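You operate a simulated robot arm through the tools that you are given. There is no shell and no other tool.

You run a simulated robot arm. Do the job below in one go: nothing can be reset, and whatever is moved stays where it is left.

## Task
Pack the silver steel drip tray on the top of the island bench. At the end: the purple roll is on the white carton (marked "North shop"); the clear cup stands where the purple roll stood; the white nougat from the top of the island bench is on the silver steel drip tray; the cream glossy round chocolate is on the silver steel drip tray; whatever was shut is shut again. Leave all else as you found it, and nothing knocked over.
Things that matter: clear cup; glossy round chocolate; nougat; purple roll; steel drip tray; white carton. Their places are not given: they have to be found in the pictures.

The check looks at the end state, three seconds after you hand in, the way a careful person would. Anything else that was tipped, shoved, dropped, spilled or broken makes it a failure.

## Robot
A 7-joint arm with a two-finger parallel gripper, fixed in place. Base frame: the origin is at the foot of the arm, x ahead of it, y to its left, z up; the work surface is at about z = 800. Lengths are in mm, angles in rad, forces in N, time in s.
With the tool pointing down near the work surface it reaches from about 100 to 660 mm from the base axis. Its first joint turns from -1.152 to 1.152 rad. Payload 1.57 kg.
The TCP is the grasp point between the finger pads, 30 mm short of the fingertips. In the tool frame z runs along the fingers and y along their closing line. Largest opening 80 mm; finger width 17, thickness 12; the body of the gripper, 40 by 82 mm, starts 80 mm behind the TCP.
Orientation is that of the tool frame in the base frame, as a unit quaternion [w, x, y, z]. With the fingers straight down and closing along the base's y, the tool's x points along the base's -x, its y along +y and its z along -z.

## Interface
- The arm moves only by the tool move_arm. Its argument "deltas" is a list of rows, each a list of 7 numbers: the finger opening in mm, from 0 to 80, then the shift along the base's x, y, z in mm, then the turn, a rotation vector about the base's x, y, z in rad. In form: [[hand, dx, dy, dz, wx, wy, wz], ...]. A call has 1 to 20 rows; each row shifts and turns the commanded pose from where the row before left it. A row lasts 0.2 s, in which the tool goes at most 50 mm and 0.15 rad; a call with a longer step from one row to the next is refused whole, and so is a gripper value outside its range. Where a pose cannot be reached the arm comes as near as it can. A force on the tool above 40 N (or 10 N above the force at the start of the call, whichever is more), or a blocked arm, ends the call early, and 0.2 s more pass. Each finger travels about 72 mm/s and halts on what it meets, pressing with about 24 N; the grip force reading is that of the motor and also rises with nothing between the fingers. The clock runs only during rows and for 0.2 s after the last one: add rows that do not move to give the fingers time. The reply holds the time, the measured pose of the TCP, the force on the tool along the base axes, the opening and the grip force, in the units named above and with some noise, with the torque about the TCP (base axes, N m) and any sound that the robot's microphone picked up.
- Cameras (640 x 400 px; columns grow to the right, rows downward): "scene" is fixed at [52.8, 446.6, 1403.7]; the picture's right is [-0.70, -0.71, 0.00], its down [-0.54, 0.54, -0.65] and it looks along [0.46, -0.45, -0.76] (base axes); focal length 293 px, centre (320, 200). "wrist" rides on the gripper at [72, -7, -122] in the tool frame; the picture's right is [0.09, 1.00, 0.00], its down [-0.84, 0.08, -0.54] and it looks along [-0.54, 0.05, 0.84] (tool axes); focal length 238 px, centre (320, 200).
- capture(camera): a new picture of that camera. It takes no simulated time.
- pixel_to_xyz(camera, pixels): for up to 12 pixels [column, row] of the newest picture of that camera ("zoom" is the newest enlarged one), the place [x, y, z] in the base frame of the surface seen there, good to about 2 mm. It takes no simulated time.
- inspect(camera, box): a new picture of the part [left, top, right, bottom] of that camera's present view, enlarged. It takes no simulated time.
- sign_off(): hands the job in; it is judged then, once.

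Open the gripper and draw the arm clear of the work before you hand the job in, unless the task says otherwise.

The tools are called after ">>>" by a JSON object that holds its "api" and its "payload". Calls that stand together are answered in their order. move_arm: Moves the arm, as the interface text tells. Its arguments: {"type":"object","properties":{"deltas":{"type":"array","items":{"type":"array","items":{"type":"number"}}}},"required":["deltas"]} The other tools are called the same way: capture (camera) takes a picture; pixel_to_xyz (camera, pixels) gives the place of the surface under pixels of a picture; inspect (camera, box) takes an enlarged picture of a part of a camera's view; sign_off () hands the job in.

At the start:

```text
t: 0.0
tool_pos: [376.2, 5.1, 1095.2]
tcp_rot: [0.0, 0.0, 1.0, 0.0]
contact_force: [-0.4, 0.9, -0.6]
wrist_torque: [0.04, -0.02, 0.02]
gripper_width: 80.0
finger_force: 0.1
```

scene: 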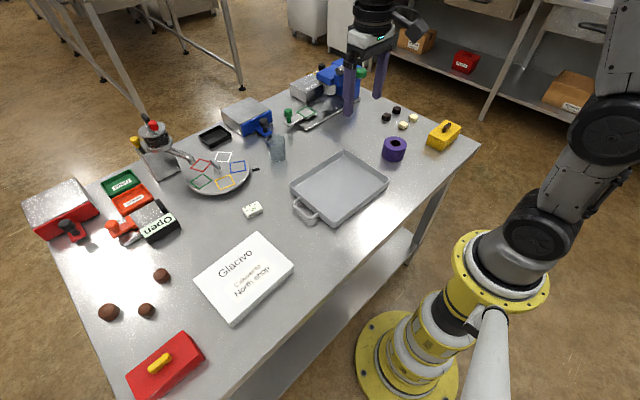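
wrist: 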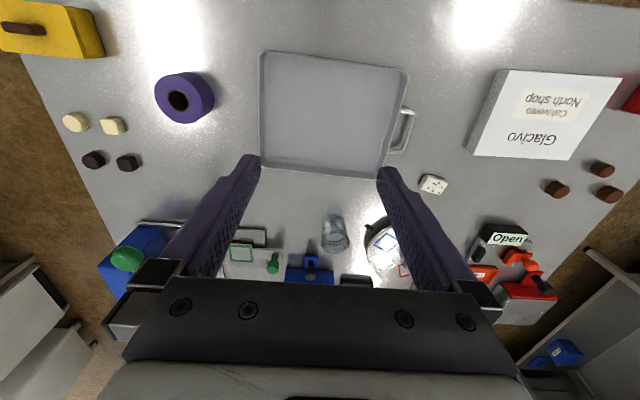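

The scene picture shows the tray near (340,187), the purple roll at (394,149), the clear cup at (277,148), the nougat at (252,209), the white carton at (243,277) and chocolates near (400,118). I enlarge these areas to see the details.

>>> {"api": "inspect", "payload": {"camera": "scene", "box": [360, 90, 480, 165]}}

>>> {"api": "inspect", "payload": {"camera": "scene", "box": [180, 80, 340, 180]}}

>>> {"api": "inspect", "payload": {"camera": "scene", "box": [20, 110, 180, 250]}}

>>> {"api": "inspect", "payload": {"camera": "scene", "box": [180, 180, 340, 330]}}

```text
5.33 times, centred on (420, 128) of scene
```

zoom: 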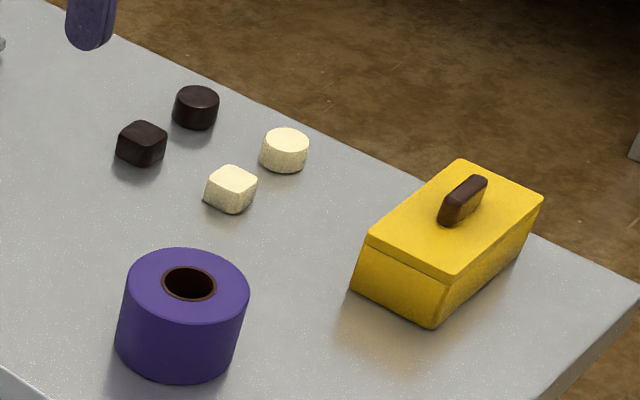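

```text
4.00 times, centred on (260, 130) of scene
```

zoom: 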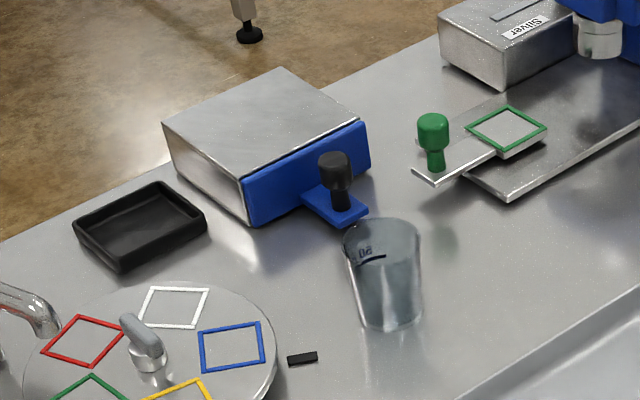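

```text
2.86 times, centred on (100, 180) of scene
```

zoom: 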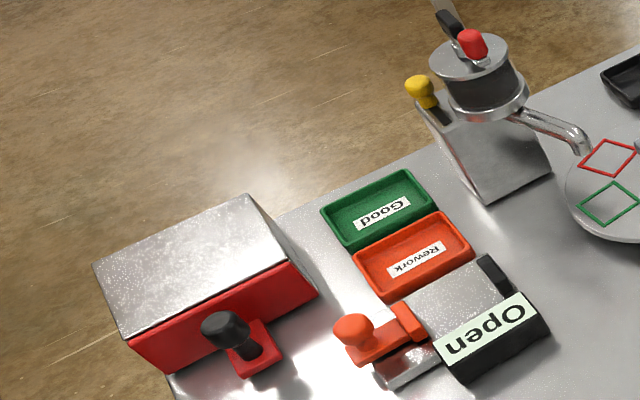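

```text
2.67 times, centred on (260, 255) of scene
```

zoom: 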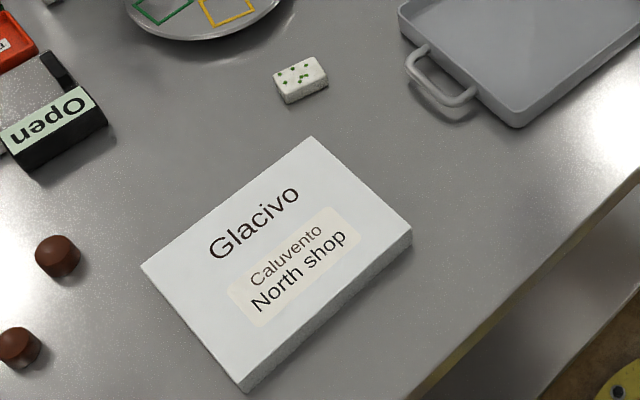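

I enlarge the cream pieces near (404,122), both closed boxes, and the brown chocolates at the left to tell gloss and shape.

>>> {"api": "inspect", "payload": {"camera": "scene", "box": [380, 102, 428, 132]}}

>>> {"api": "inspect", "payload": {"camera": "wrist", "box": [40, 90, 168, 180]}}

>>> {"api": "inspect", "payload": {"camera": "scene", "box": [80, 255, 220, 400]}}

>>> {"api": "inspect", "payload": {"camera": "scene", "box": [280, 50, 400, 140]}}

>>> {"api": "inspect", "payload": {"camera": "scene", "box": [380, 0, 640, 130]}}

```text
13.33 times, centred on (404, 117) of scene
```

zoom: 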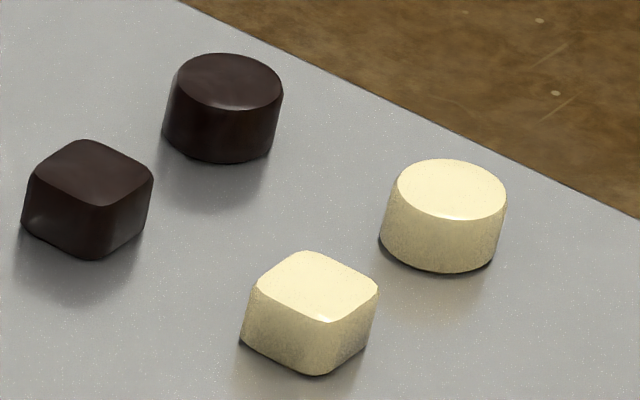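

```text
4.44 times, centred on (104, 135) of wrist
```

zoom: 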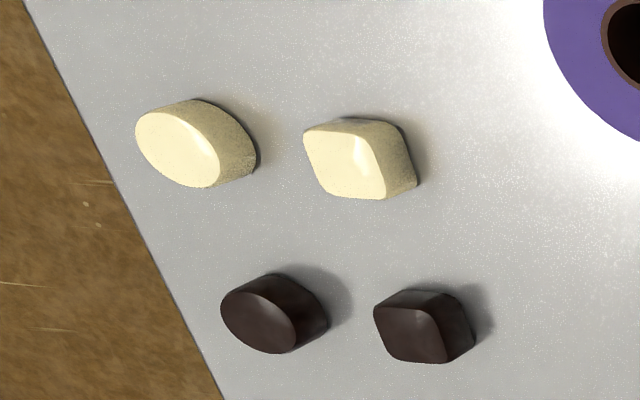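

```text
2.76 times, centred on (150, 328) of scene
```

zoom: 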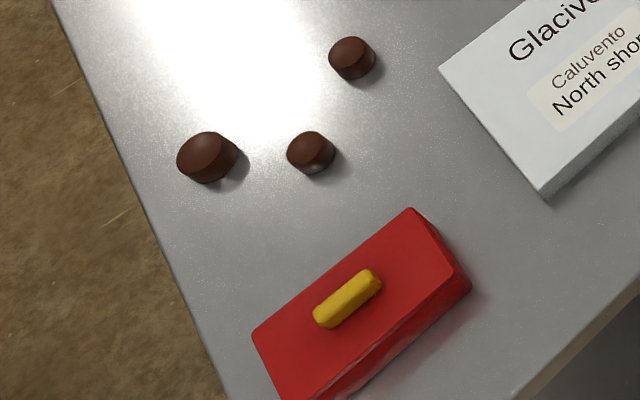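

```text
4.44 times, centred on (340, 95) of scene
```

zoom: 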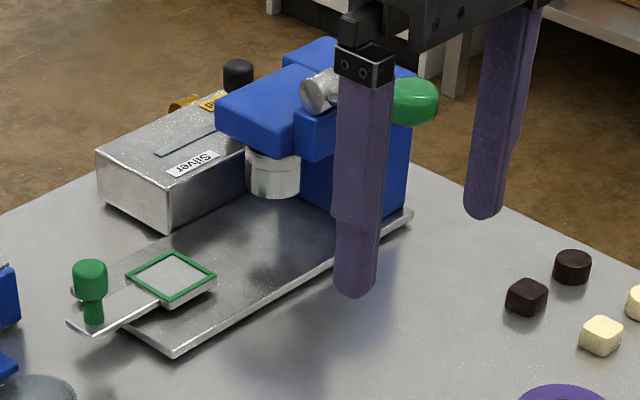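

```text
2.46 times, centred on (510, 65) of scene
```

zoom: 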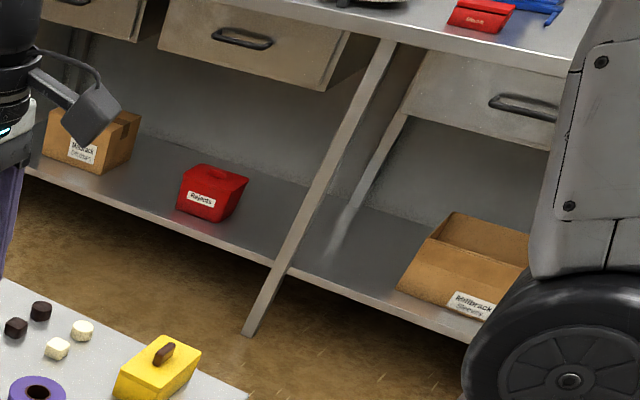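

All wanted things are visible on the bench: the only cream round piece is at (413,118), with sheen on its top edge. I now measure the positions of the roll, cup, nougat, chocolate, tray and carton from the scene picture.

>>> {"api": "capture", "payload": {"camera": "scene"}}

>>> {"api": "pixel_to_xyz", "payload": {"camera": "scene", "pixels": [[386, 141], [404, 142], [395, 138], [395, 147], [383, 154], [394, 161], [405, 153], [413, 116], [413, 121], [403, 124], [403, 128], [386, 117]]}}

>>> {"api": "pixel_to_xyz", "payload": {"camera": "scene", "pixels": [[277, 137], [272, 147], [278, 150], [277, 158], [278, 162], [284, 140], [267, 138], [252, 208], [247, 205], [258, 205], [254, 215], [262, 209]]}}

>>> {"api": "pixel_to_xyz", "payload": {"camera": "scene", "pixels": [[340, 185], [343, 153], [386, 182], [293, 188], [334, 221], [308, 215], [340, 195], [320, 190], [360, 180], [350, 170], [341, 155], [300, 190]]}}

>>> {"api": "pixel_to_xyz", "payload": {"camera": "scene", "pixels": [[196, 278], [256, 234], [291, 265], [234, 320], [243, 275], [262, 260], [228, 290], [270, 290], [440, 128], [450, 135], [435, 145], [448, 125]]}}

```text
taken
```

scene: 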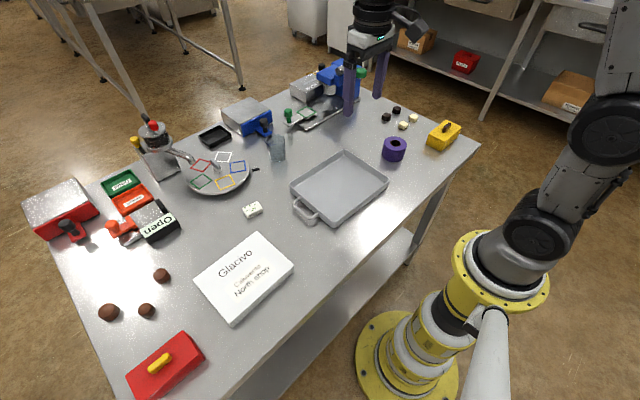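

```text
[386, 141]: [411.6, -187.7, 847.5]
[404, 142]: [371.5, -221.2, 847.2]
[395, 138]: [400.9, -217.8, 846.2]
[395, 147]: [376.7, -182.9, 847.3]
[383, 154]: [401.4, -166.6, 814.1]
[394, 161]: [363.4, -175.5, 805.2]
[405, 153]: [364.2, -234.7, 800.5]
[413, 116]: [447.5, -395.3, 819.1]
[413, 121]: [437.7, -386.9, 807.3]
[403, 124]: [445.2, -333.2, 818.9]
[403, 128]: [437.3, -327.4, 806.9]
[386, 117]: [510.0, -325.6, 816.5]
```

```text
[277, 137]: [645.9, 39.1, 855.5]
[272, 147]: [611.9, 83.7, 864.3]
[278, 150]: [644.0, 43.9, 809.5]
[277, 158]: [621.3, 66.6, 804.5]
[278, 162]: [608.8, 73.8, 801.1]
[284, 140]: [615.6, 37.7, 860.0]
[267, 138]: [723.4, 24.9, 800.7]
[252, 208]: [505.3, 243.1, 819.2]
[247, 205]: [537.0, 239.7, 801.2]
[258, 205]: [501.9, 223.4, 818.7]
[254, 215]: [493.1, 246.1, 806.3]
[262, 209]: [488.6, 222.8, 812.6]
```

```text
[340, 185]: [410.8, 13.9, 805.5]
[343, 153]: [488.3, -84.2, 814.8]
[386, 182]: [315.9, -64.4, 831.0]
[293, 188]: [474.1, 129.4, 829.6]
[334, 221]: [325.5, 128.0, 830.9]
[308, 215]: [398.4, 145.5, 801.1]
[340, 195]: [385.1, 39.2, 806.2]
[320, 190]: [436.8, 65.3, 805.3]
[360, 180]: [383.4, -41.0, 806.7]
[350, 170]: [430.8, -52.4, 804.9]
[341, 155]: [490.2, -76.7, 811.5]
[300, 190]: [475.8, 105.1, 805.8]
```

```text
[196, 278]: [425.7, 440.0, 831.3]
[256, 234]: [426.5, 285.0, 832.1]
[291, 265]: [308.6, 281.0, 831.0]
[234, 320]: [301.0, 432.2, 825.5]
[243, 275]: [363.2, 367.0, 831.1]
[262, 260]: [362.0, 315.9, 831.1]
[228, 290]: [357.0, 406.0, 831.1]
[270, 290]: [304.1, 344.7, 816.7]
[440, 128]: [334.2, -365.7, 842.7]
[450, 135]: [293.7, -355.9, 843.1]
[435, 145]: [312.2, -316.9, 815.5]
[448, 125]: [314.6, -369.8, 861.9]
```

The roll stands near (388,-200) with its top at 847, and the carton top is at 831 around (366,361). I enlarge the cup and roll regions to measure their centres and surroundings more exactly.

>>> {"api": "inspect", "payload": {"camera": "scene", "box": [236, 100, 316, 170]}}

>>> {"api": "pixel_to_xyz", "payload": {"camera": "zoom", "pixels": [[250, 305], [370, 305], [310, 290], [310, 330], [285, 480], [330, 495], [365, 470], [220, 235], [230, 180], [170, 240], [80, 130], [60, 10]]}}

```text
5.71 times, centred on (276, 135) of scene
```

zoom: 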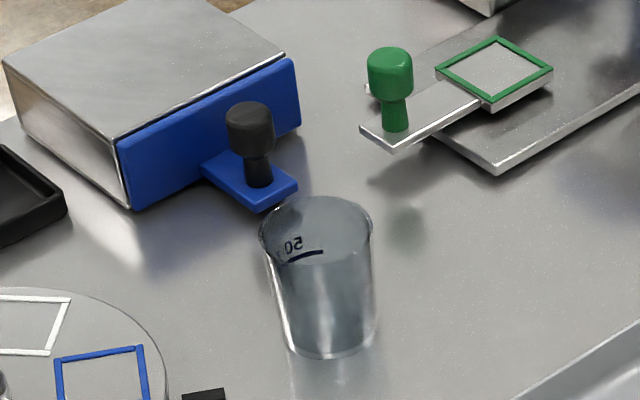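

```text
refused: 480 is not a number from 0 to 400
```

The cup in the zoom spans columns 258-373 and rows 195-360, close to the blue drawer's lever at (255,190). I measure rim, base, knob and drawer points.

>>> {"api": "pixel_to_xyz", "payload": {"camera": "zoom", "pixels": [[261, 230], [371, 230], [316, 197], [316, 266], [290, 345], [330, 357], [372, 340], [270, 320], [330, 310], [300, 300], [355, 300], [310, 230]]}}

>>> {"api": "pixel_to_xyz", "payload": {"camera": "zoom", "pixels": [[250, 110], [260, 150], [262, 180], [270, 205], [297, 185], [205, 165], [150, 60], [135, 145], [290, 65], [125, 205], [205, 395], [390, 60]]}}

>>> {"api": "inspect", "payload": {"camera": "wrist", "box": [270, 190, 430, 290]}}

```text
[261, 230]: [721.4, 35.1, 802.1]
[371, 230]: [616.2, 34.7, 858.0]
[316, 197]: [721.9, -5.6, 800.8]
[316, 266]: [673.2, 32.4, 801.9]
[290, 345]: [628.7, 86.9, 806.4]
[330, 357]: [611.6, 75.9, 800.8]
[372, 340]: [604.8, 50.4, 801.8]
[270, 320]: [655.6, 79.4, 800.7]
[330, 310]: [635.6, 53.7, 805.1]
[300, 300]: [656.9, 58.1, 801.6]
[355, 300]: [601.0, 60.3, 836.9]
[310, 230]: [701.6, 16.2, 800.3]
```

```text
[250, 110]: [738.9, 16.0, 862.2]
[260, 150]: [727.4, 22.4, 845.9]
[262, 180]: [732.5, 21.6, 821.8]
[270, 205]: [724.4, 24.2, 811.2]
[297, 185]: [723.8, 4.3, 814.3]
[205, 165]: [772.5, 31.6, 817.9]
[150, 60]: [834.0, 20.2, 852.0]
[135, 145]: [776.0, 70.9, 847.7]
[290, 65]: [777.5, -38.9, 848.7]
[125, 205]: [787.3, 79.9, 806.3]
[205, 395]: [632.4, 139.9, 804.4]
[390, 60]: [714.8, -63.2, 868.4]
```

```text
4.00 times, centred on (350, 240) of wrist
```

zoom: 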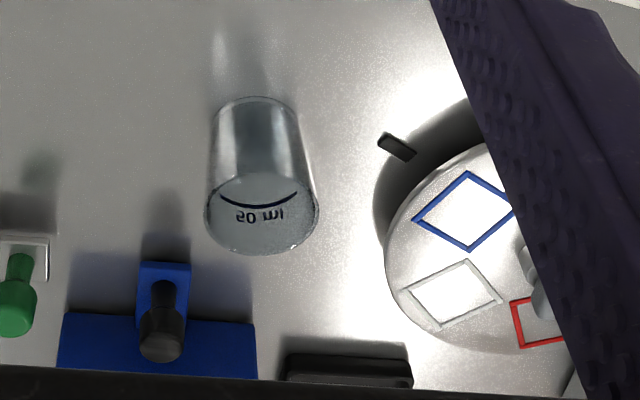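

The roll is about 70 mm across, centred near (390.6,-199.4) with its top at z 847; the opening is 80, so centring matters. I move above it at z 1000 and look with the wrist camera.

>>> {"api": "move_arm", "payload": {"deltas": [[80, 2.4, -34.1, -15.9, 0, 0, 0], [80, 2.4, -34.1, -15.9, 0, 0, 0], [80, 2.4, -34.1, -15.9, 0, 0, 0], [80, 2.4, -34.1, -15.9, 0, 0, 0], [80, 2.4, -34.1, -15.9, 0, 0, 0], [80, 2.4, -34.1, -15.9, 0, 0, 0], [80, 0, 0, 0, 0, 0, 0]]}}

>>> {"api": "capture", "payload": {"camera": "wrist"}}

>>> {"api": "inspect", "payload": {"camera": "scene", "box": [370, 125, 420, 165]}}

```text
t: 1.6
tool_pos: [388.9, -199.8, 999.4]
tcp_rot: [0.001, 0.0, 1.0, -0.001]
contact_force: [0.4, 0.2, 0.7]
wrist_torque: [-0.02, -0.01, -0.01]
gripper_width: 80.0
finger_force: 0.1
```

```text
taken
```

wrist: 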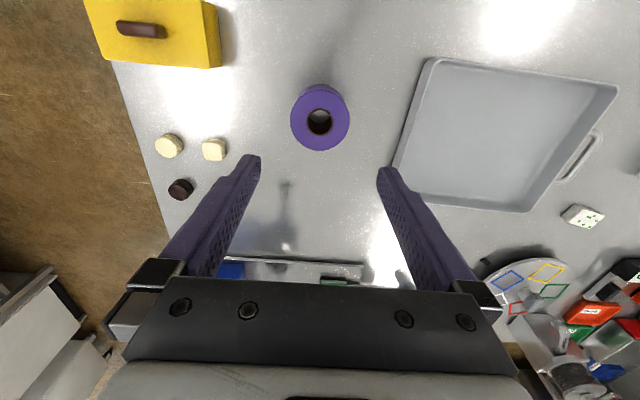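

```text
10.00 times, centred on (395, 145) of scene
```

zoom: 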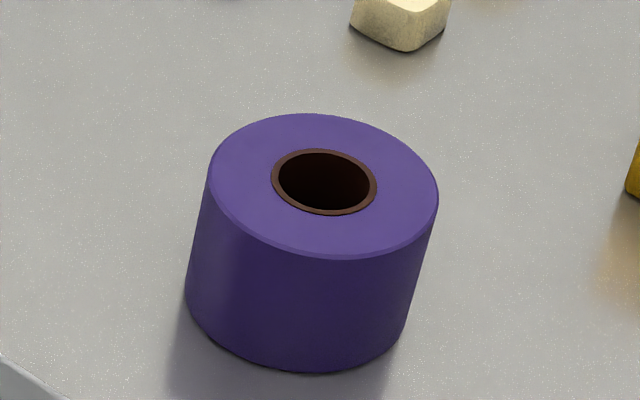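

The wrist picture shows the roll's ring at (320,117) between the fingers. I sample points of the rim in the enlarged scene picture to fix its centre.

>>> {"api": "pixel_to_xyz", "payload": {"camera": "zoom", "pixels": [[213, 180], [434, 200], [310, 118], [345, 252], [240, 135], [410, 240], [250, 225], [395, 140], [273, 180], [375, 185], [320, 150], [330, 214]]}}

>>> {"api": "inspect", "payload": {"camera": "wrist", "box": [272, 70, 368, 160]}}

```text
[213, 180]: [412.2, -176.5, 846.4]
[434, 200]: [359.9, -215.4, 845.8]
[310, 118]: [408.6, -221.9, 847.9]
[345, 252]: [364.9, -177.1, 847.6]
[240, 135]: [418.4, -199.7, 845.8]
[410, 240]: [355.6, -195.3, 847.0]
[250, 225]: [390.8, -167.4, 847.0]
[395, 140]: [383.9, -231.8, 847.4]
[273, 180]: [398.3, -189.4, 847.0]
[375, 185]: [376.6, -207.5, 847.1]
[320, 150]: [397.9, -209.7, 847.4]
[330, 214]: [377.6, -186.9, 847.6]
```

```text
4.44 times, centred on (320, 115) of wrist
```

zoom: 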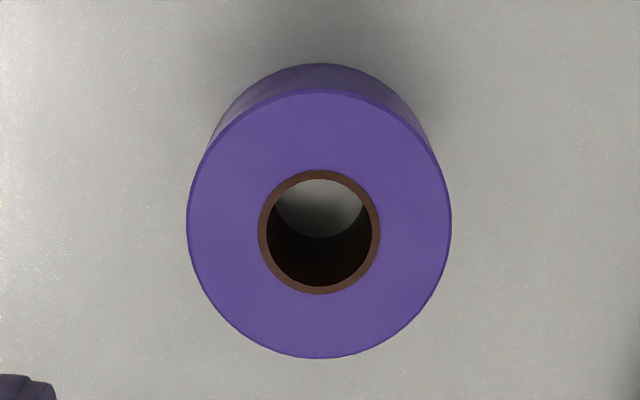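

Opposite rim points average to a centre of about (387.3,-198.4) and a diameter of about 66. I cross-check with the wrist camera's enlarged picture.

>>> {"api": "pixel_to_xyz", "payload": {"camera": "zoom", "pixels": [[192, 222], [446, 222], [318, 95], [320, 354], [262, 232], [377, 232], [320, 173], [320, 291]]}}

```text
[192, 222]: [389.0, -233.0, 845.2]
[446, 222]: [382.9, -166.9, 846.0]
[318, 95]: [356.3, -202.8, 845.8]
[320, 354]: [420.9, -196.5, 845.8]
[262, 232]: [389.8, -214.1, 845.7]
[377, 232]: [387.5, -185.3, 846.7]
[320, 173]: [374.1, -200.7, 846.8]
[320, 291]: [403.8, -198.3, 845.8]
```

Both cameras agree on a centre near (388,-199.3), diameter 66, so there is about 7 mm of room each side. I lower to z 835 (fingertips at 805), slower at the end.

>>> {"api": "move_arm", "payload": {"deltas": [[80, -0.9, 0.5, -30, 0, 0, 0], [80, 0, 0, -35, 0, 0, 0], [80, 0, 0, -30, 0, 0, 0], [80, 0, 0, -20, 0, 0, 0], [80, 0, 0, -18, 0, 0, 0], [80, 0, 0, -16, 0, 0, 0], [80, 0, 0, -10, 0, 0, 0], [80, 0, 0, -5, 0, 0, 0], [80, 0, 0, 0, 0, 0, 0]]}}

>>> {"api": "capture", "payload": {"camera": "wrist"}}

>>> {"api": "inspect", "payload": {"camera": "scene", "box": [340, 90, 440, 170]}}

```text
t: 3.6
tool_pos: [388.2, -198.7, 835.7]
tcp_rot: [0.0, 0.001, 1.0, 0.0]
contact_force: [-0.3, -0.6, 0.0]
wrist_torque: [-0.04, 0.02, 0.01]
gripper_width: 79.9
finger_force: 0.1
```

```text
taken
```

wrist: 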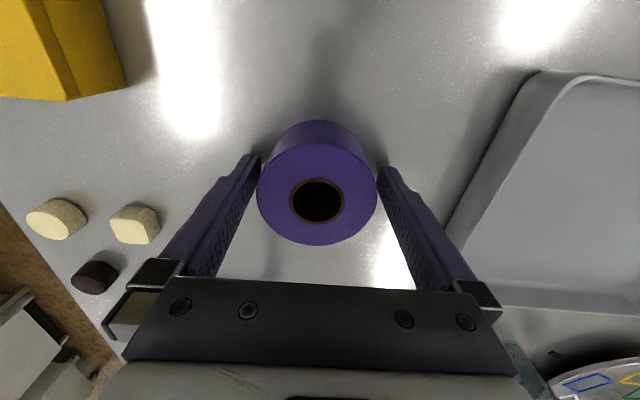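

```text
5.00 times, centred on (390, 130) of scene
```

zoom: 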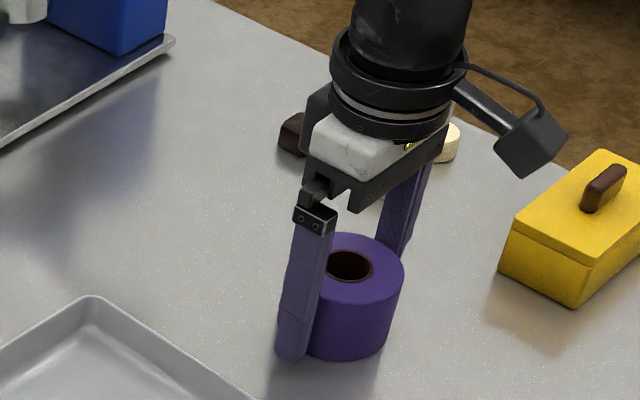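

The fingers straddle the roll with no contact. I close on it and wait a few rows.

>>> {"api": "move_arm", "payload": {"deltas": [[50, 0, 0, 0, 0, 0, 0], [50, 0, 0, 0, 0, 0, 0], [50, 0, 0, 0, 0, 0, 0], [50, 0, 0, 0, 0, 0, 0]]}}

```text
t: 4.6
tool_pos: [388.2, -198.7, 835.7]
tcp_rot: [-0.001, 0.0, 1.0, 0.001]
contact_force: [0.8, -0.5, 0.5]
wrist_torque: [-0.03, -0.04, -0.02]
gripper_width: 65.3
finger_force: 24.0
```

The roll is held at 65.3 mm with 24 N. I lift it straight up first and check the readings.

>>> {"api": "move_arm", "payload": {"deltas": [[50, 0, 0, 8, 0, 0, 0], [50, 0, 0, 20, 0, 0, 0], [50, 0, 0, 30, 0, 0, 0], [50, 0, 0, 30, 0, 0, 0], [50, 0, 0, 22, 0, 0, 0], [50, 0, 0, 0, 0, 0, 0]]}}

>>> {"api": "capture", "payload": {"camera": "wrist"}}

```text
t: 6.0
tool_pos: [390.9, -197.6, 944.8]
tcp_rot: [0.0, 0.0, 1.0, 0.0]
contact_force: [0.1, 0.0, -0.8]
wrist_torque: [0.02, 0.06, 0.02]
gripper_width: 64.8
finger_force: 23.7
```

```text
taken
```

wrist: 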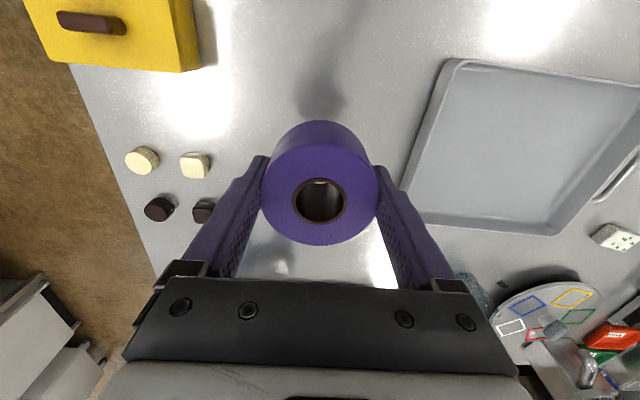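

The roll hangs steady between the fingers. I carry it across at z ~945 to above the carton centre (366,361).

>>> {"api": "move_arm", "payload": {"deltas": [[50, -1, 20, 0, 0, 0, 0], [50, -1.5, 38, 0, 0, 0, 0], [50, -1.5, 38, 0, 0, 0, 0], [50, -1.5, 38, 0, 0, 0, 0], [50, -1.5, 38, 0, 0, 0, 0], [50, -1.5, 38, 0, 0, 0, 0], [50, -1.5, 38, 0, 0, 0, 0], [50, -1.5, 38, 0, 0, 0, 0], [50, -1.5, 38, 0, 0, 0, 0], [50, -1.5, 38, 0, 0, 0, 0], [50, -1.5, 38, 0, 0, 0, 0], [50, -1.5, 38, 0, 0, 0, 0], [50, -1.5, 38, 0, 0, 0, 0], [50, -1.5, 38, 0, 0, 0, 0], [50, -1.5, 38, 0, 0, 0, 0], [50, -1.5, 8, 0, 0, 0, 0], [50, 0, 0, 0, 0, 0, 0], [50, 0, 0, 0, 0, 0, 0]]}}

>>> {"api": "capture", "payload": {"camera": "wrist"}}

>>> {"api": "capture", "payload": {"camera": "scene"}}

```text
t: 9.8
tool_pos: [366.2, 361.4, 947.4]
tcp_rot: [0.0, 0.0, 1.0, 0.001]
contact_force: [-0.2, 0.5, -0.6]
wrist_torque: [-0.04, -0.02, 0.02]
gripper_width: 65.1
finger_force: 23.6
```

```text
taken
```

wrist: 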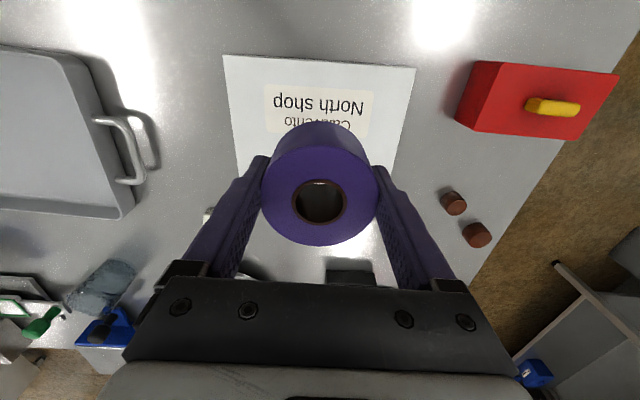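

```text
taken
```

scene: 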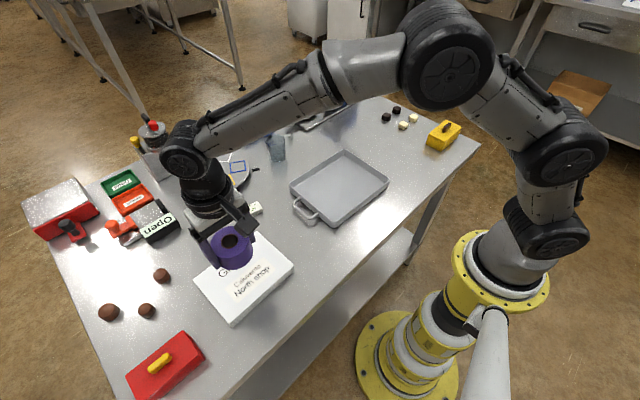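

I am above the carton centre. I lower to about 5 mm above its top, then in small steps.

>>> {"api": "move_arm", "payload": {"deltas": [[50, 0, 0, -25, 0, 0, 0], [50, 0, 0, -25, 0, 0, 0], [50, 0, 0, -15, 0, 0, 0], [50, 0, 0, -8, 0, 0, 0], [50, 0, 0, -2, 0, 0, 0], [50, 0, 0, 0, 0, 0, 0], [50, 0, 0, 0, 0, 0, 0]]}}

>>> {"api": "inspect", "payload": {"camera": "scene", "box": [180, 200, 310, 330]}}

```text
t: 11.4
tool_pos: [365.3, 361.6, 871.8]
tcp_rot: [0.0, 0.0, 1.0, 0.0]
contact_force: [-0.3, -0.8, -0.8]
wrist_torque: [-0.01, 0.0, 0.0]
gripper_width: 64.6
finger_force: 23.9
```

```text
3.08 times, centred on (245, 265) of scene
```

zoom: 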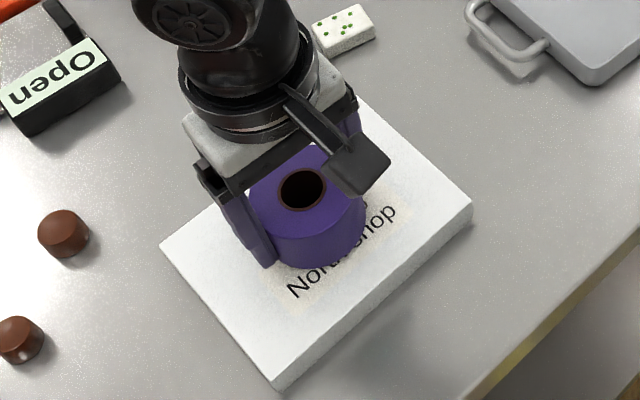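

The roll is a few mm above the carton with no contact force yet. I lower 4 mm in 1 mm steps and watch the force.

>>> {"api": "move_arm", "payload": {"deltas": [[50, 0, 0, -1, 0, 0, 0], [50, 0, 0, -1, 0, 0, 0], [50, 0, 0, -1, 0, 0, 0], [50, 0, 0, -1, 0, 0, 0], [50, 0, 0, 0, 0, 0, 0]]}}

```text
t: 12.6
tool_pos: [366.0, 363.0, 866.1]
tcp_rot: [0.001, -0.001, 1.0, 0.0]
contact_force: [0.2, 0.8, -0.7]
wrist_torque: [-0.02, 0.0, -0.01]
gripper_width: 64.9
finger_force: 23.8
```

No contact force yet at z about 866-867. I go down another 2 mm in 0.5 mm steps.

>>> {"api": "move_arm", "payload": {"deltas": [[50, 0, 0, -0.5, 0, 0, 0], [50, 0, 0, -0.5, 0, 0, 0], [50, 0, 0, -0.5, 0, 0, 0], [50, 0, 0, -0.5, 0, 0, 0], [50, 0, 0, 0, 0, 0, 0]]}}

```text
t: 13.8
tool_pos: [366.1, 361.2, 865.7]
tcp_rot: [0.001, 0.0, 1.0, 0.001]
contact_force: [-2.7, -3.5, 12.3]
wrist_torque: [-0.38, 0.15, -0.12]
gripper_width: 64.8
finger_force: 23.9
```

Contact at z ~865.5 with 12 N. I ease up 0.5 mm and open the fingers.

>>> {"api": "move_arm", "payload": {"deltas": [[50, 0, 0, 0.5, 0, 0, 0], [50, 0, 0, 0, 0, 0, 0], [80, 0, 0, 0, 0, 0, 0], [80, 0, 0, 0, 0, 0, 0], [80, 0, 0, 0, 0, 0, 0]]}}

>>> {"api": "capture", "payload": {"camera": "wrist"}}

```text
t: 15.0
tool_pos: [367.2, 361.9, 865.9]
tcp_rot: [-0.001, 0.0, 1.0, 0.0]
contact_force: [-0.1, 0.6, -0.5]
wrist_torque: [0.0, 0.01, 0.01]
gripper_width: 79.8
finger_force: 0.2
```

```text
taken
```

wrist: 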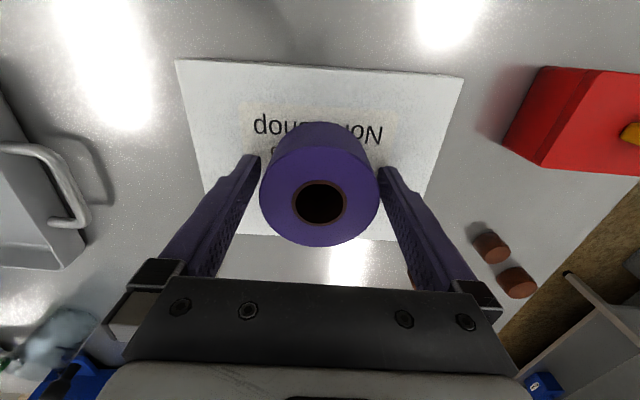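

The fingers are clear of the roll on both sides. I raise straight up 110 mm.

>>> {"api": "move_arm", "payload": {"deltas": [[80, 0, 0, 8, 0, 0, 0], [80, 0, 0, 12, 0, 0, 0], [80, 0, 0, 20, 0, 0, 0], [80, 0, 0, 35, 0, 0, 0], [80, 0, 0, 35, 0, 0, 0], [80, 0, 0, 0, 0, 0, 0]]}}

>>> {"api": "capture", "payload": {"camera": "wrist"}}

>>> {"api": "capture", "payload": {"camera": "scene"}}

```text
t: 16.4
tool_pos: [365.3, 360.6, 975.9]
tcp_rot: [0.0, 0.0, 1.0, 0.0]
contact_force: [-0.2, -0.9, 0.2]
wrist_torque: [0.02, 0.01, 0.02]
gripper_width: 80.1
finger_force: 0.1
```

```text
taken
```

wrist: 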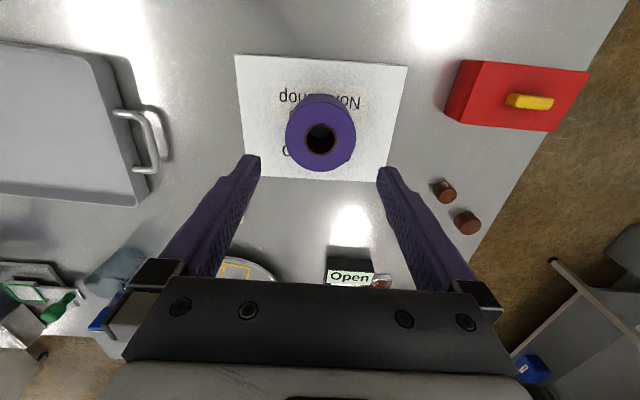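

```text
taken
```

scene: 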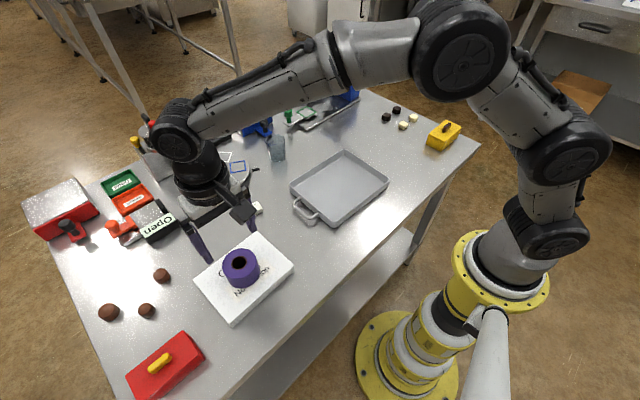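

The roll stands on the carton. Next is the cup: I go back over the tray to (420,61) and then out to about (600,61,1000) for a wrist look.

>>> {"api": "move_arm", "payload": {"deltas": [[80, 5, -38, 4, 0, 0, 0], [80, 5, -38, 4, 0, 0, 0], [80, 5, -38, 4, 0, 0, 0], [80, 5, -38, 4, 0, 0, 0], [80, 10, -38, 4, 0, 0, 0], [80, 12, -38, 4, 0, 0, 0], [80, 15, -38, 0, 0, 0, 0], [80, 25, -34, 0, 0, 0, 0], [80, 35, 0, 0, 0, 0, 0], [80, 40, 0, 0, 0, 0, 0], [80, 40, 0, 0, 0, 0, 0], [80, 37, 0, 0, 0, 0, 0], [80, 0, 0, 0, 0, 0, 0], [80, 0, 0, 0, 0, 0, 0]]}}

>>> {"api": "capture", "payload": {"camera": "wrist"}}

>>> {"api": "capture", "payload": {"camera": "scene"}}

```text
t: 19.4
tool_pos: [599.1, 61.0, 998.0]
tcp_rot: [-0.001, 0.001, 1.0, 0.0]
contact_force: [0.2, 0.1, 0.2]
wrist_torque: [0.03, -0.02, 0.03]
gripper_width: 80.1
finger_force: 0.1
```

```text
taken
```

wrist: 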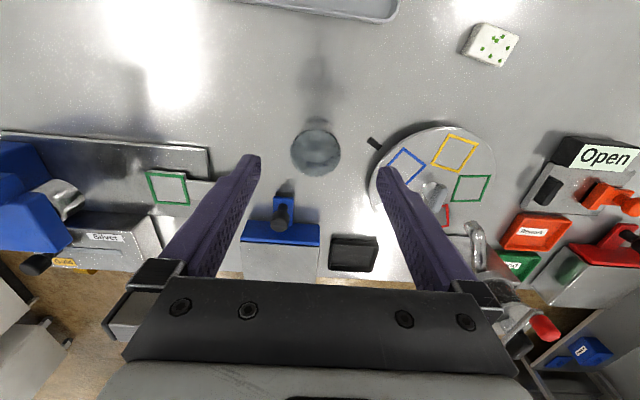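

```text
taken
```

scene: 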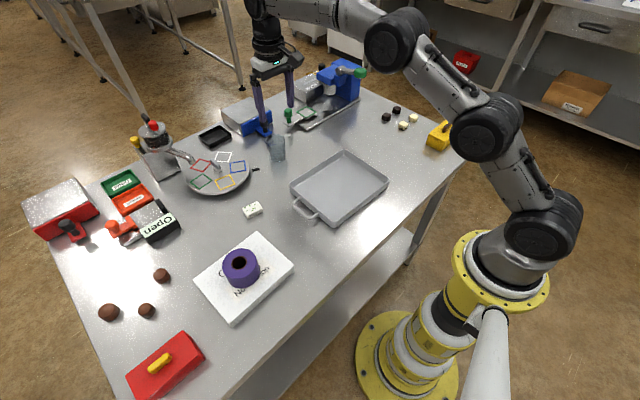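

The cup appears at (315,150) in the wrist picture, between the fingers. I enlarge it to find the rim and the base.

>>> {"api": "inspect", "payload": {"camera": "wrist", "box": [260, 100, 404, 190]}}

>>> {"api": "pixel_to_xyz", "payload": {"camera": "zoom", "pixels": [[142, 225], [356, 230], [250, 125], [250, 325], [170, 160], [335, 165], [180, 290], [320, 300], [205, 200], [290, 200], [250, 220], [510, 185]]}}

```text
4.44 times, centred on (332, 145) of wrist
```

zoom: 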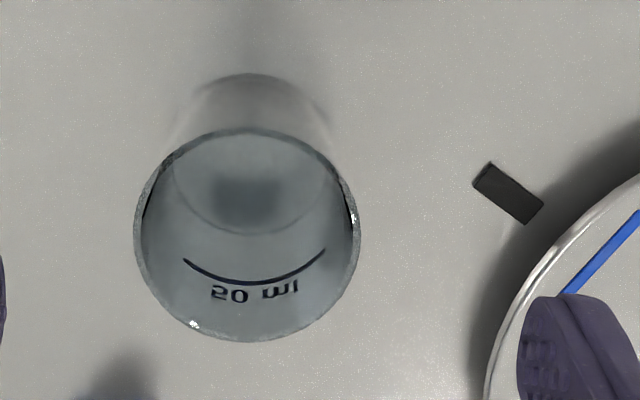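

```text
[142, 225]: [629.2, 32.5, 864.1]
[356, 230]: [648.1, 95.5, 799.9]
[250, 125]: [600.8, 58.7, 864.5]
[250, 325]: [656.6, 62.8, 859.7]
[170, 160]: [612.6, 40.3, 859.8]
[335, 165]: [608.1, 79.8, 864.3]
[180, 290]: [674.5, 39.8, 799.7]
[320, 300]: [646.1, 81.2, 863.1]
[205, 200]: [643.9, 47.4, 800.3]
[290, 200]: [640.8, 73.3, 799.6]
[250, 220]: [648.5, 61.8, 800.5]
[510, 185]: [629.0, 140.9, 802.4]
```

The rim points put the cup's centre at about (630.5,60), rim diameter about 58 at z 864. I move over it and descend to z 905, so that the fingertips stay above the rim, and check.

>>> {"api": "move_arm", "payload": {"deltas": [[80, 15.3, -0.5, 0, 0, 0, 0], [80, 15, -0.5, -10, 0, 0, 0], [80, 0, 0, -30, 0, 0, 0], [80, 0, 0, -30, 0, 0, 0], [80, 0, 0, -19, 0, 0, 0], [80, 0, 0, -5, 0, 0, 0], [80, 0, 0, 0, 0, 0, 0], [80, 0, 0, 0, 0, 0, 0]]}}

>>> {"api": "capture", "payload": {"camera": "wrist"}}

>>> {"api": "inspect", "payload": {"camera": "scene", "box": [220, 80, 332, 170]}}

```text
t: 21.2
tool_pos: [628.4, 61.3, 906.4]
tcp_rot: [0.0, -0.001, 1.0, 0.0]
contact_force: [-0.1, -0.7, 0.2]
wrist_torque: [-0.05, 0.02, 0.02]
gripper_width: 80.3
finger_force: 0.2
```

```text
taken
```

wrist: 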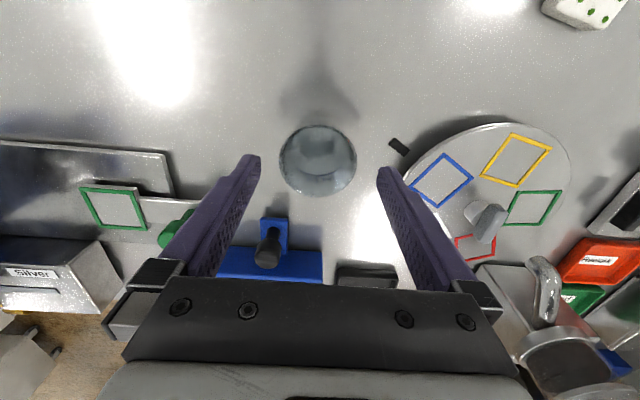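

```text
4.44 times, centred on (276, 125) of scene
```

zoom: 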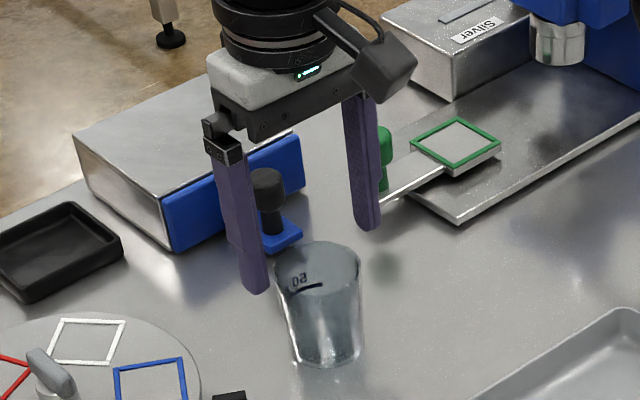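

The fingers straddle the cup in the wrist picture (rim columns 279-357, rows 125-197). I measure the rim once more at this close range.

>>> {"api": "inspect", "payload": {"camera": "wrist", "box": [256, 110, 384, 210]}}

>>> {"api": "pixel_to_xyz", "payload": {"camera": "zoom", "pixels": [[132, 200], [450, 200], [135, 230], [448, 225], [285, 58], [285, 342], [200, 90], [380, 90], [200, 320], [380, 325]]}}

```text
4.00 times, centred on (320, 160) of wrist
```

zoom: 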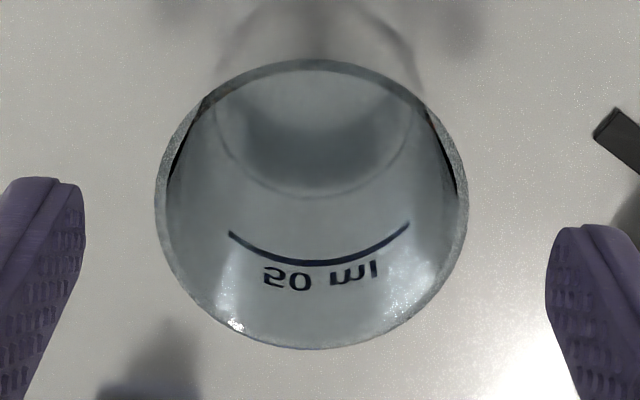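

```text
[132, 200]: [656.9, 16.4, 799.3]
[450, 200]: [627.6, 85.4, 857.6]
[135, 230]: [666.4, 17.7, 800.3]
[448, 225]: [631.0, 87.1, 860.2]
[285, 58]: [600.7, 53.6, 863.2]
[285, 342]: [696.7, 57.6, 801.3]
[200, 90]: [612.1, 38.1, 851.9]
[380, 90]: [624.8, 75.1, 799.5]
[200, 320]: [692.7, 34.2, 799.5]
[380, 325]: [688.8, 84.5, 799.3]
```

The rim in this zoom spans columns 154-468 and rows 60-349. I sample on the rim itself.

>>> {"api": "pixel_to_xyz", "payload": {"camera": "zoom", "pixels": [[160, 200], [163, 220], [461, 200], [462, 215], [311, 64], [311, 345], [340, 345], [205, 92], [425, 105], [215, 315], [400, 322], [158, 190]]}}

```text
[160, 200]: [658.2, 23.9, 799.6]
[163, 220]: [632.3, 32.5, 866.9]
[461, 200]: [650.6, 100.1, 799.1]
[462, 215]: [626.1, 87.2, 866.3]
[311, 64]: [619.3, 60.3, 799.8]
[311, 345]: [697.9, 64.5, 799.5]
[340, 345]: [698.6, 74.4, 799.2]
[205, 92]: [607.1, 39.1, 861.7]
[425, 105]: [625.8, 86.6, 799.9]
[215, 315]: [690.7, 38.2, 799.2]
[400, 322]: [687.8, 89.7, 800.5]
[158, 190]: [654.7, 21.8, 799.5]
```

The rim centre is at about (630,59.8), matching the commanded pose. I descend 65 mm to z 840.

>>> {"api": "move_arm", "payload": {"deltas": [[80, 0, 0, -15, 0, 0, 0], [80, 0, 0, -18, 0, 0, 0], [80, 0, 0, -18, 0, 0, 0], [80, 0, 0, -10, 0, 0, 0], [80, 0, 0, -4, 0, 0, 0], [80, 0, 0, 0, 0, 0, 0], [80, 0, 0, 0, 0, 0, 0]]}}

>>> {"api": "capture", "payload": {"camera": "wrist"}}

>>> {"api": "inspect", "payload": {"camera": "scene", "box": [220, 80, 332, 170]}}

```text
t: 22.8
tool_pos: [631.0, 60.1, 840.7]
tcp_rot: [-0.001, 0.0, 1.0, 0.0]
contact_force: [-0.7, -0.2, -0.3]
wrist_torque: [-0.01, -0.03, -0.01]
gripper_width: 79.9
finger_force: 0.0
```

```text
taken
```

wrist: 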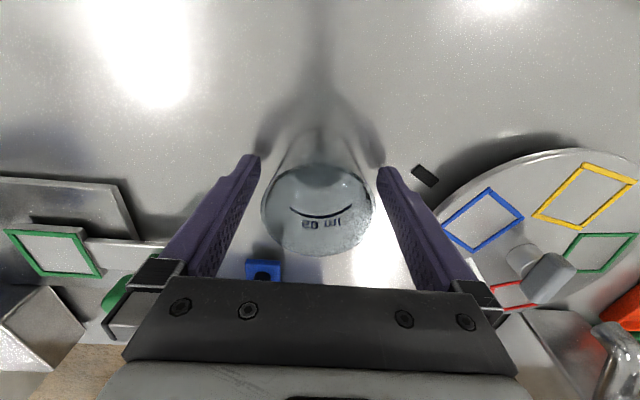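

```text
4.44 times, centred on (276, 125) of scene
```

zoom: 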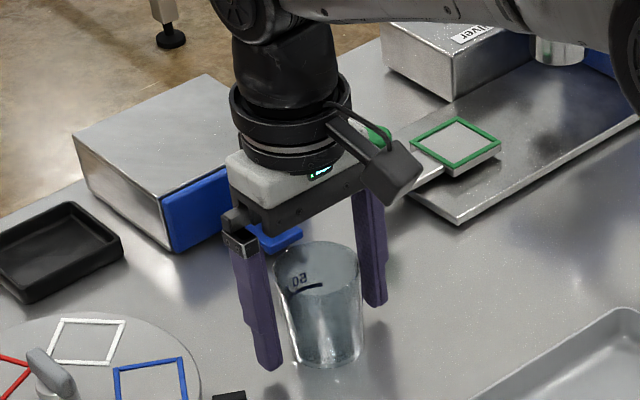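

The fingers are on both sides of the cup with clearance. I close gently in steps to see where it is met and with what force.

>>> {"api": "move_arm", "payload": {"deltas": [[66, 0, 0, 0, 0, 0, 0], [62, 0, 0, 0, 0, 0, 0], [59, 0, 0, 0, 0, 0, 0], [57, 0, 0, 0, 0, 0, 0], [56, 0, 0, 0, 0, 0, 0], [56, 0, 0, 0, 0, 0, 0]]}}

```text
t: 24.2
tool_pos: [630.5, 60.2, 840.7]
tcp_rot: [-0.001, 0.001, 1.0, 0.0]
contact_force: [-0.1, -0.2, 0.2]
wrist_torque: [-0.01, 0.01, 0.0]
gripper_width: 56.9
finger_force: 2.6
```

Opening 56.9 with 2.6 N; contact may be starting. I close a little further.

>>> {"api": "move_arm", "payload": {"deltas": [[54, 0, 0, 0, 0, 0, 0], [54, 0, 0, 0, 0, 0, 0], [54, 0, 0, 0, 0, 0, 0]]}}

```text
t: 25.0
tool_pos: [630.1, 61.1, 839.9]
tcp_rot: [0.0, 0.0, 1.0, 0.001]
contact_force: [-0.1, -0.5, 0.3]
wrist_torque: [0.05, 0.02, -0.01]
gripper_width: 55.9
finger_force: 24.0
```

The cup is held at about 56 mm with 24 N. I lift a little and look whether it hangs straight.

>>> {"api": "move_arm", "payload": {"deltas": [[54, 0, 0, 3, 0, 0, 0], [54, 0, 0, 7, 0, 0, 0], [54, 0, 0, 10, 0, 0, 0], [54, 0, 0, 0, 0, 0, 0]]}}

>>> {"api": "capture", "payload": {"camera": "wrist"}}

>>> {"api": "inspect", "payload": {"camera": "scene", "box": [220, 80, 332, 170]}}

```text
t: 26.0
tool_pos: [631.7, 62.3, 860.1]
tcp_rot: [0.0, 0.0, 1.0, 0.0]
contact_force: [-0.7, 0.7, -0.1]
wrist_torque: [0.03, 0.0, -0.01]
gripper_width: 55.5
finger_force: 23.8
```

```text
taken
```

wrist: 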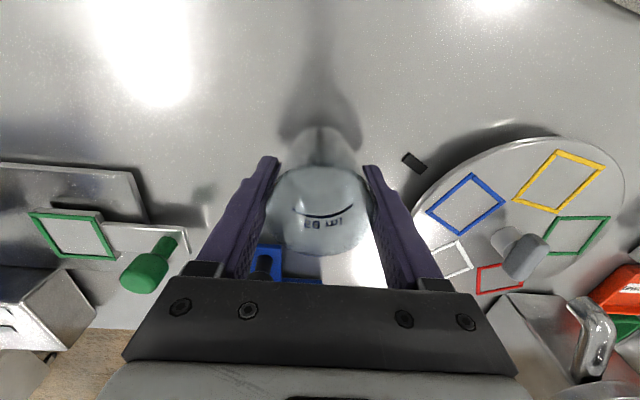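

```text
4.44 times, centred on (276, 125) of scene
```

zoom: 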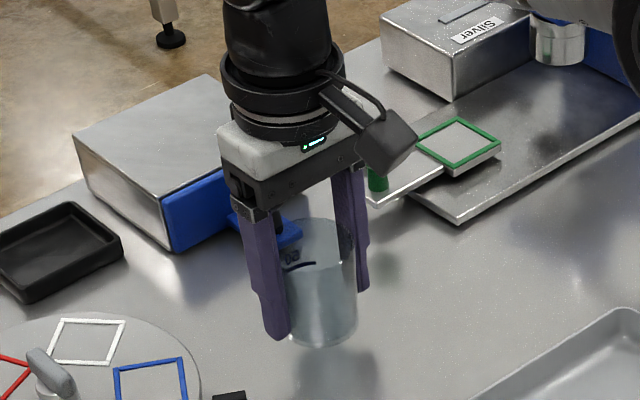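

The cup hangs upright between the fingers. I lift to z 930 and carry it over to the roll's old place (388,-199).

>>> {"api": "move_arm", "payload": {"deltas": [[54, 0, 0, 15, 0, 0, 0], [54, 0, 0, 25, 0, 0, 0], [54, 0, 0, 20, 0, 0, 0], [54, -5, -5, 10, 0, 0, 0], [54, -15, -16, 0, 0, 0, 0], [54, -22, -24, 0, 0, 0, 0], [54, -22, -24, 0, 0, 0, 0], [54, -22, -24, 0, 0, 0, 0], [54, -22, -24, 0, 0, 0, 0], [54, -22, -24, 0, 0, 0, 0], [54, -22, -24, 0, 0, 0, 0], [54, -22, -24, 0, 0, 0, 0], [54, -22, -24, 0, 0, 0, 0], [54, -22, -24, 0, 0, 0, 0], [54, -17.5, -16, 0, 0, 0, 0], [54, -7, -6, 0, 0, 0, 0], [54, 0, 0, 0, 0, 0, 0], [54, 0, 0, 0, 0, 0, 0]]}}

>>> {"api": "capture", "payload": {"camera": "wrist"}}

>>> {"api": "capture", "payload": {"camera": "scene"}}

```text
t: 29.8
tool_pos: [387.1, -197.9, 929.0]
tcp_rot: [0.001, 0.0, 1.0, 0.0]
contact_force: [0.2, -0.4, -0.8]
wrist_torque: [-0.01, 0.01, -0.04]
gripper_width: 55.8
finger_force: 24.1
```

```text
taken
```

wrist: 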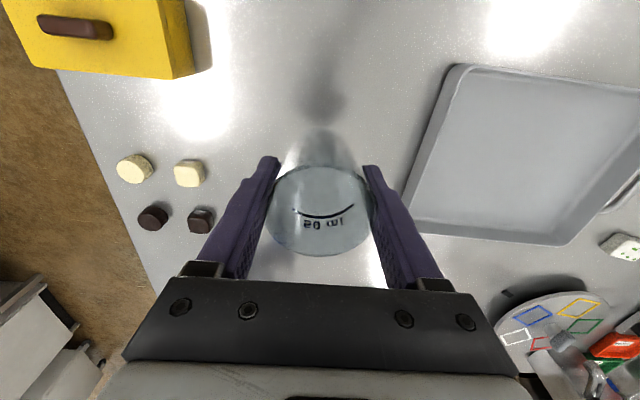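

```text
taken
```

scene: 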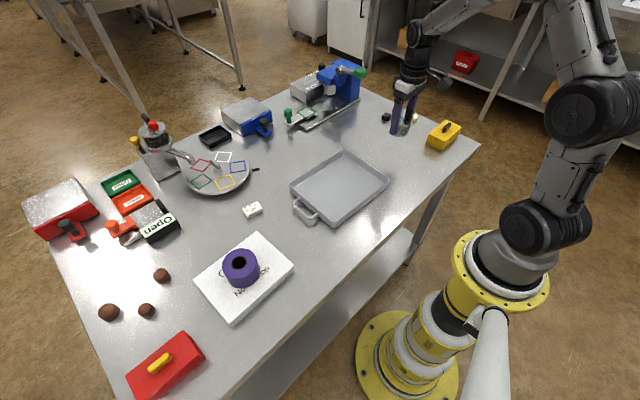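

The cup is above the roll's old spot, still held straight. I lower to about 3 mm above the bench.

>>> {"api": "move_arm", "payload": {"deltas": [[54, 0, 0, -20, 0, 0, 0], [54, 0, 0, -25, 0, 0, 0], [54, 0, 0, -20, 0, 0, 0], [54, 0, 0, -13, 0, 0, 0], [54, 0, 0, -6, 0, 0, 0], [54, 0, 0, -3, 0, 0, 0], [54, 0, 0, 0, 0, 0, 0], [54, 0, 0, 0, 0, 0, 0]]}}

>>> {"api": "inspect", "payload": {"camera": "scene", "box": [350, 100, 440, 175]}}

```text
t: 31.6
tool_pos: [386.3, -197.8, 841.2]
tcp_rot: [0.0, 0.0, 1.0, 0.001]
contact_force: [0.6, 0.5, -0.5]
wrist_torque: [0.0, 0.02, 0.02]
gripper_width: 55.3
finger_force: 24.0
```

```text
5.33 times, centred on (395, 138) of scene
```

zoom: 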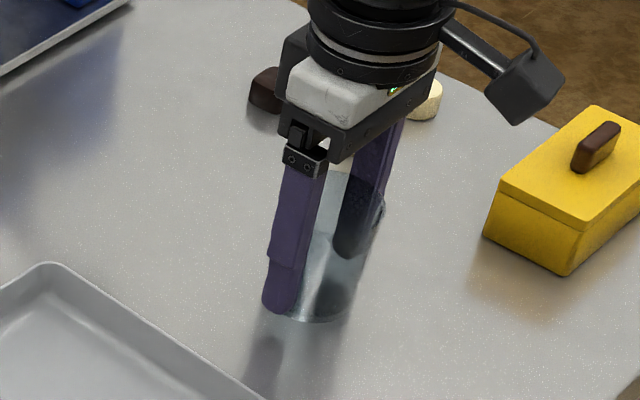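

No contact yet; the base is about 3 mm above the bench. I lower in 0.5 mm steps and stop before hard contact.

>>> {"api": "move_arm", "payload": {"deltas": [[54, 0, 0, -0.7, 0, 0, 0], [54, 0, 0, -0.7, 0, 0, 0], [54, 0, 0, -0.6, 0, 0, 0], [54, 0, 0, -0.5, 0, 0, 0], [54, 0, 0, 0, 0, 0, 0]]}}

```text
t: 32.8
tool_pos: [387.9, -199.3, 840.0]
tcp_rot: [0.0, -0.001, 1.0, 0.0]
contact_force: [-0.2, -0.6, 0.0]
wrist_torque: [0.0, 0.02, 0.01]
gripper_width: 55.5
finger_force: 23.7
```

Still no contact at commanded z ~840.8. I go down in finer steps.

>>> {"api": "move_arm", "payload": {"deltas": [[54, 0, 0, -0.4, 0, 0, 0], [54, 0, 0, -0.4, 0, 0, 0], [54, 0, 0, 0, 0, 0, 0]]}}

```text
t: 33.6
tool_pos: [387.0, -197.0, 840.0]
tcp_rot: [0.001, 0.0, 1.0, 0.0]
contact_force: [0.3, 0.9, 4.5]
wrist_torque: [0.05, 0.03, 0.02]
gripper_width: 55.5
finger_force: 24.7
```

The base touches with 4.5 N. I open the fingers gradually.

>>> {"api": "move_arm", "payload": {"deltas": [[56, 0, 0, 0, 0, 0, 0], [58, 0, 0, 0, 0, 0, 0], [62, 0, 0, 0, 0, 0, 0], [70, 0, 0, 0, 0, 0, 0], [80, 0, 0, 0, 0, 0, 0], [80, 0, 0, 0, 0, 0, 0]]}}

>>> {"api": "capture", "payload": {"camera": "wrist"}}

```text
t: 35.0
tool_pos: [386.9, -198.4, 839.8]
tcp_rot: [-0.001, -0.001, 1.0, 0.001]
contact_force: [-0.2, 0.4, 0.3]
wrist_torque: [0.0, 0.03, 0.02]
gripper_width: 80.1
finger_force: 0.1
```

```text
taken
```

wrist: 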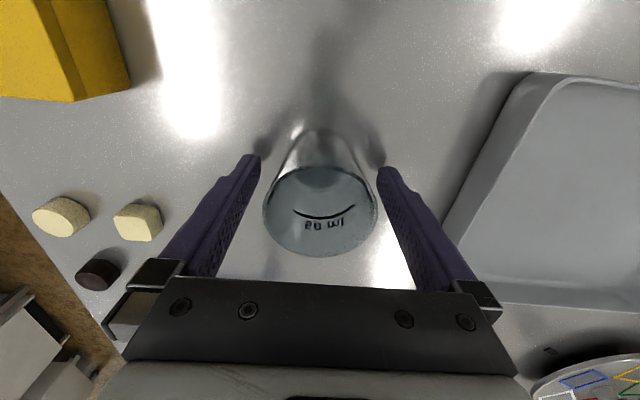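

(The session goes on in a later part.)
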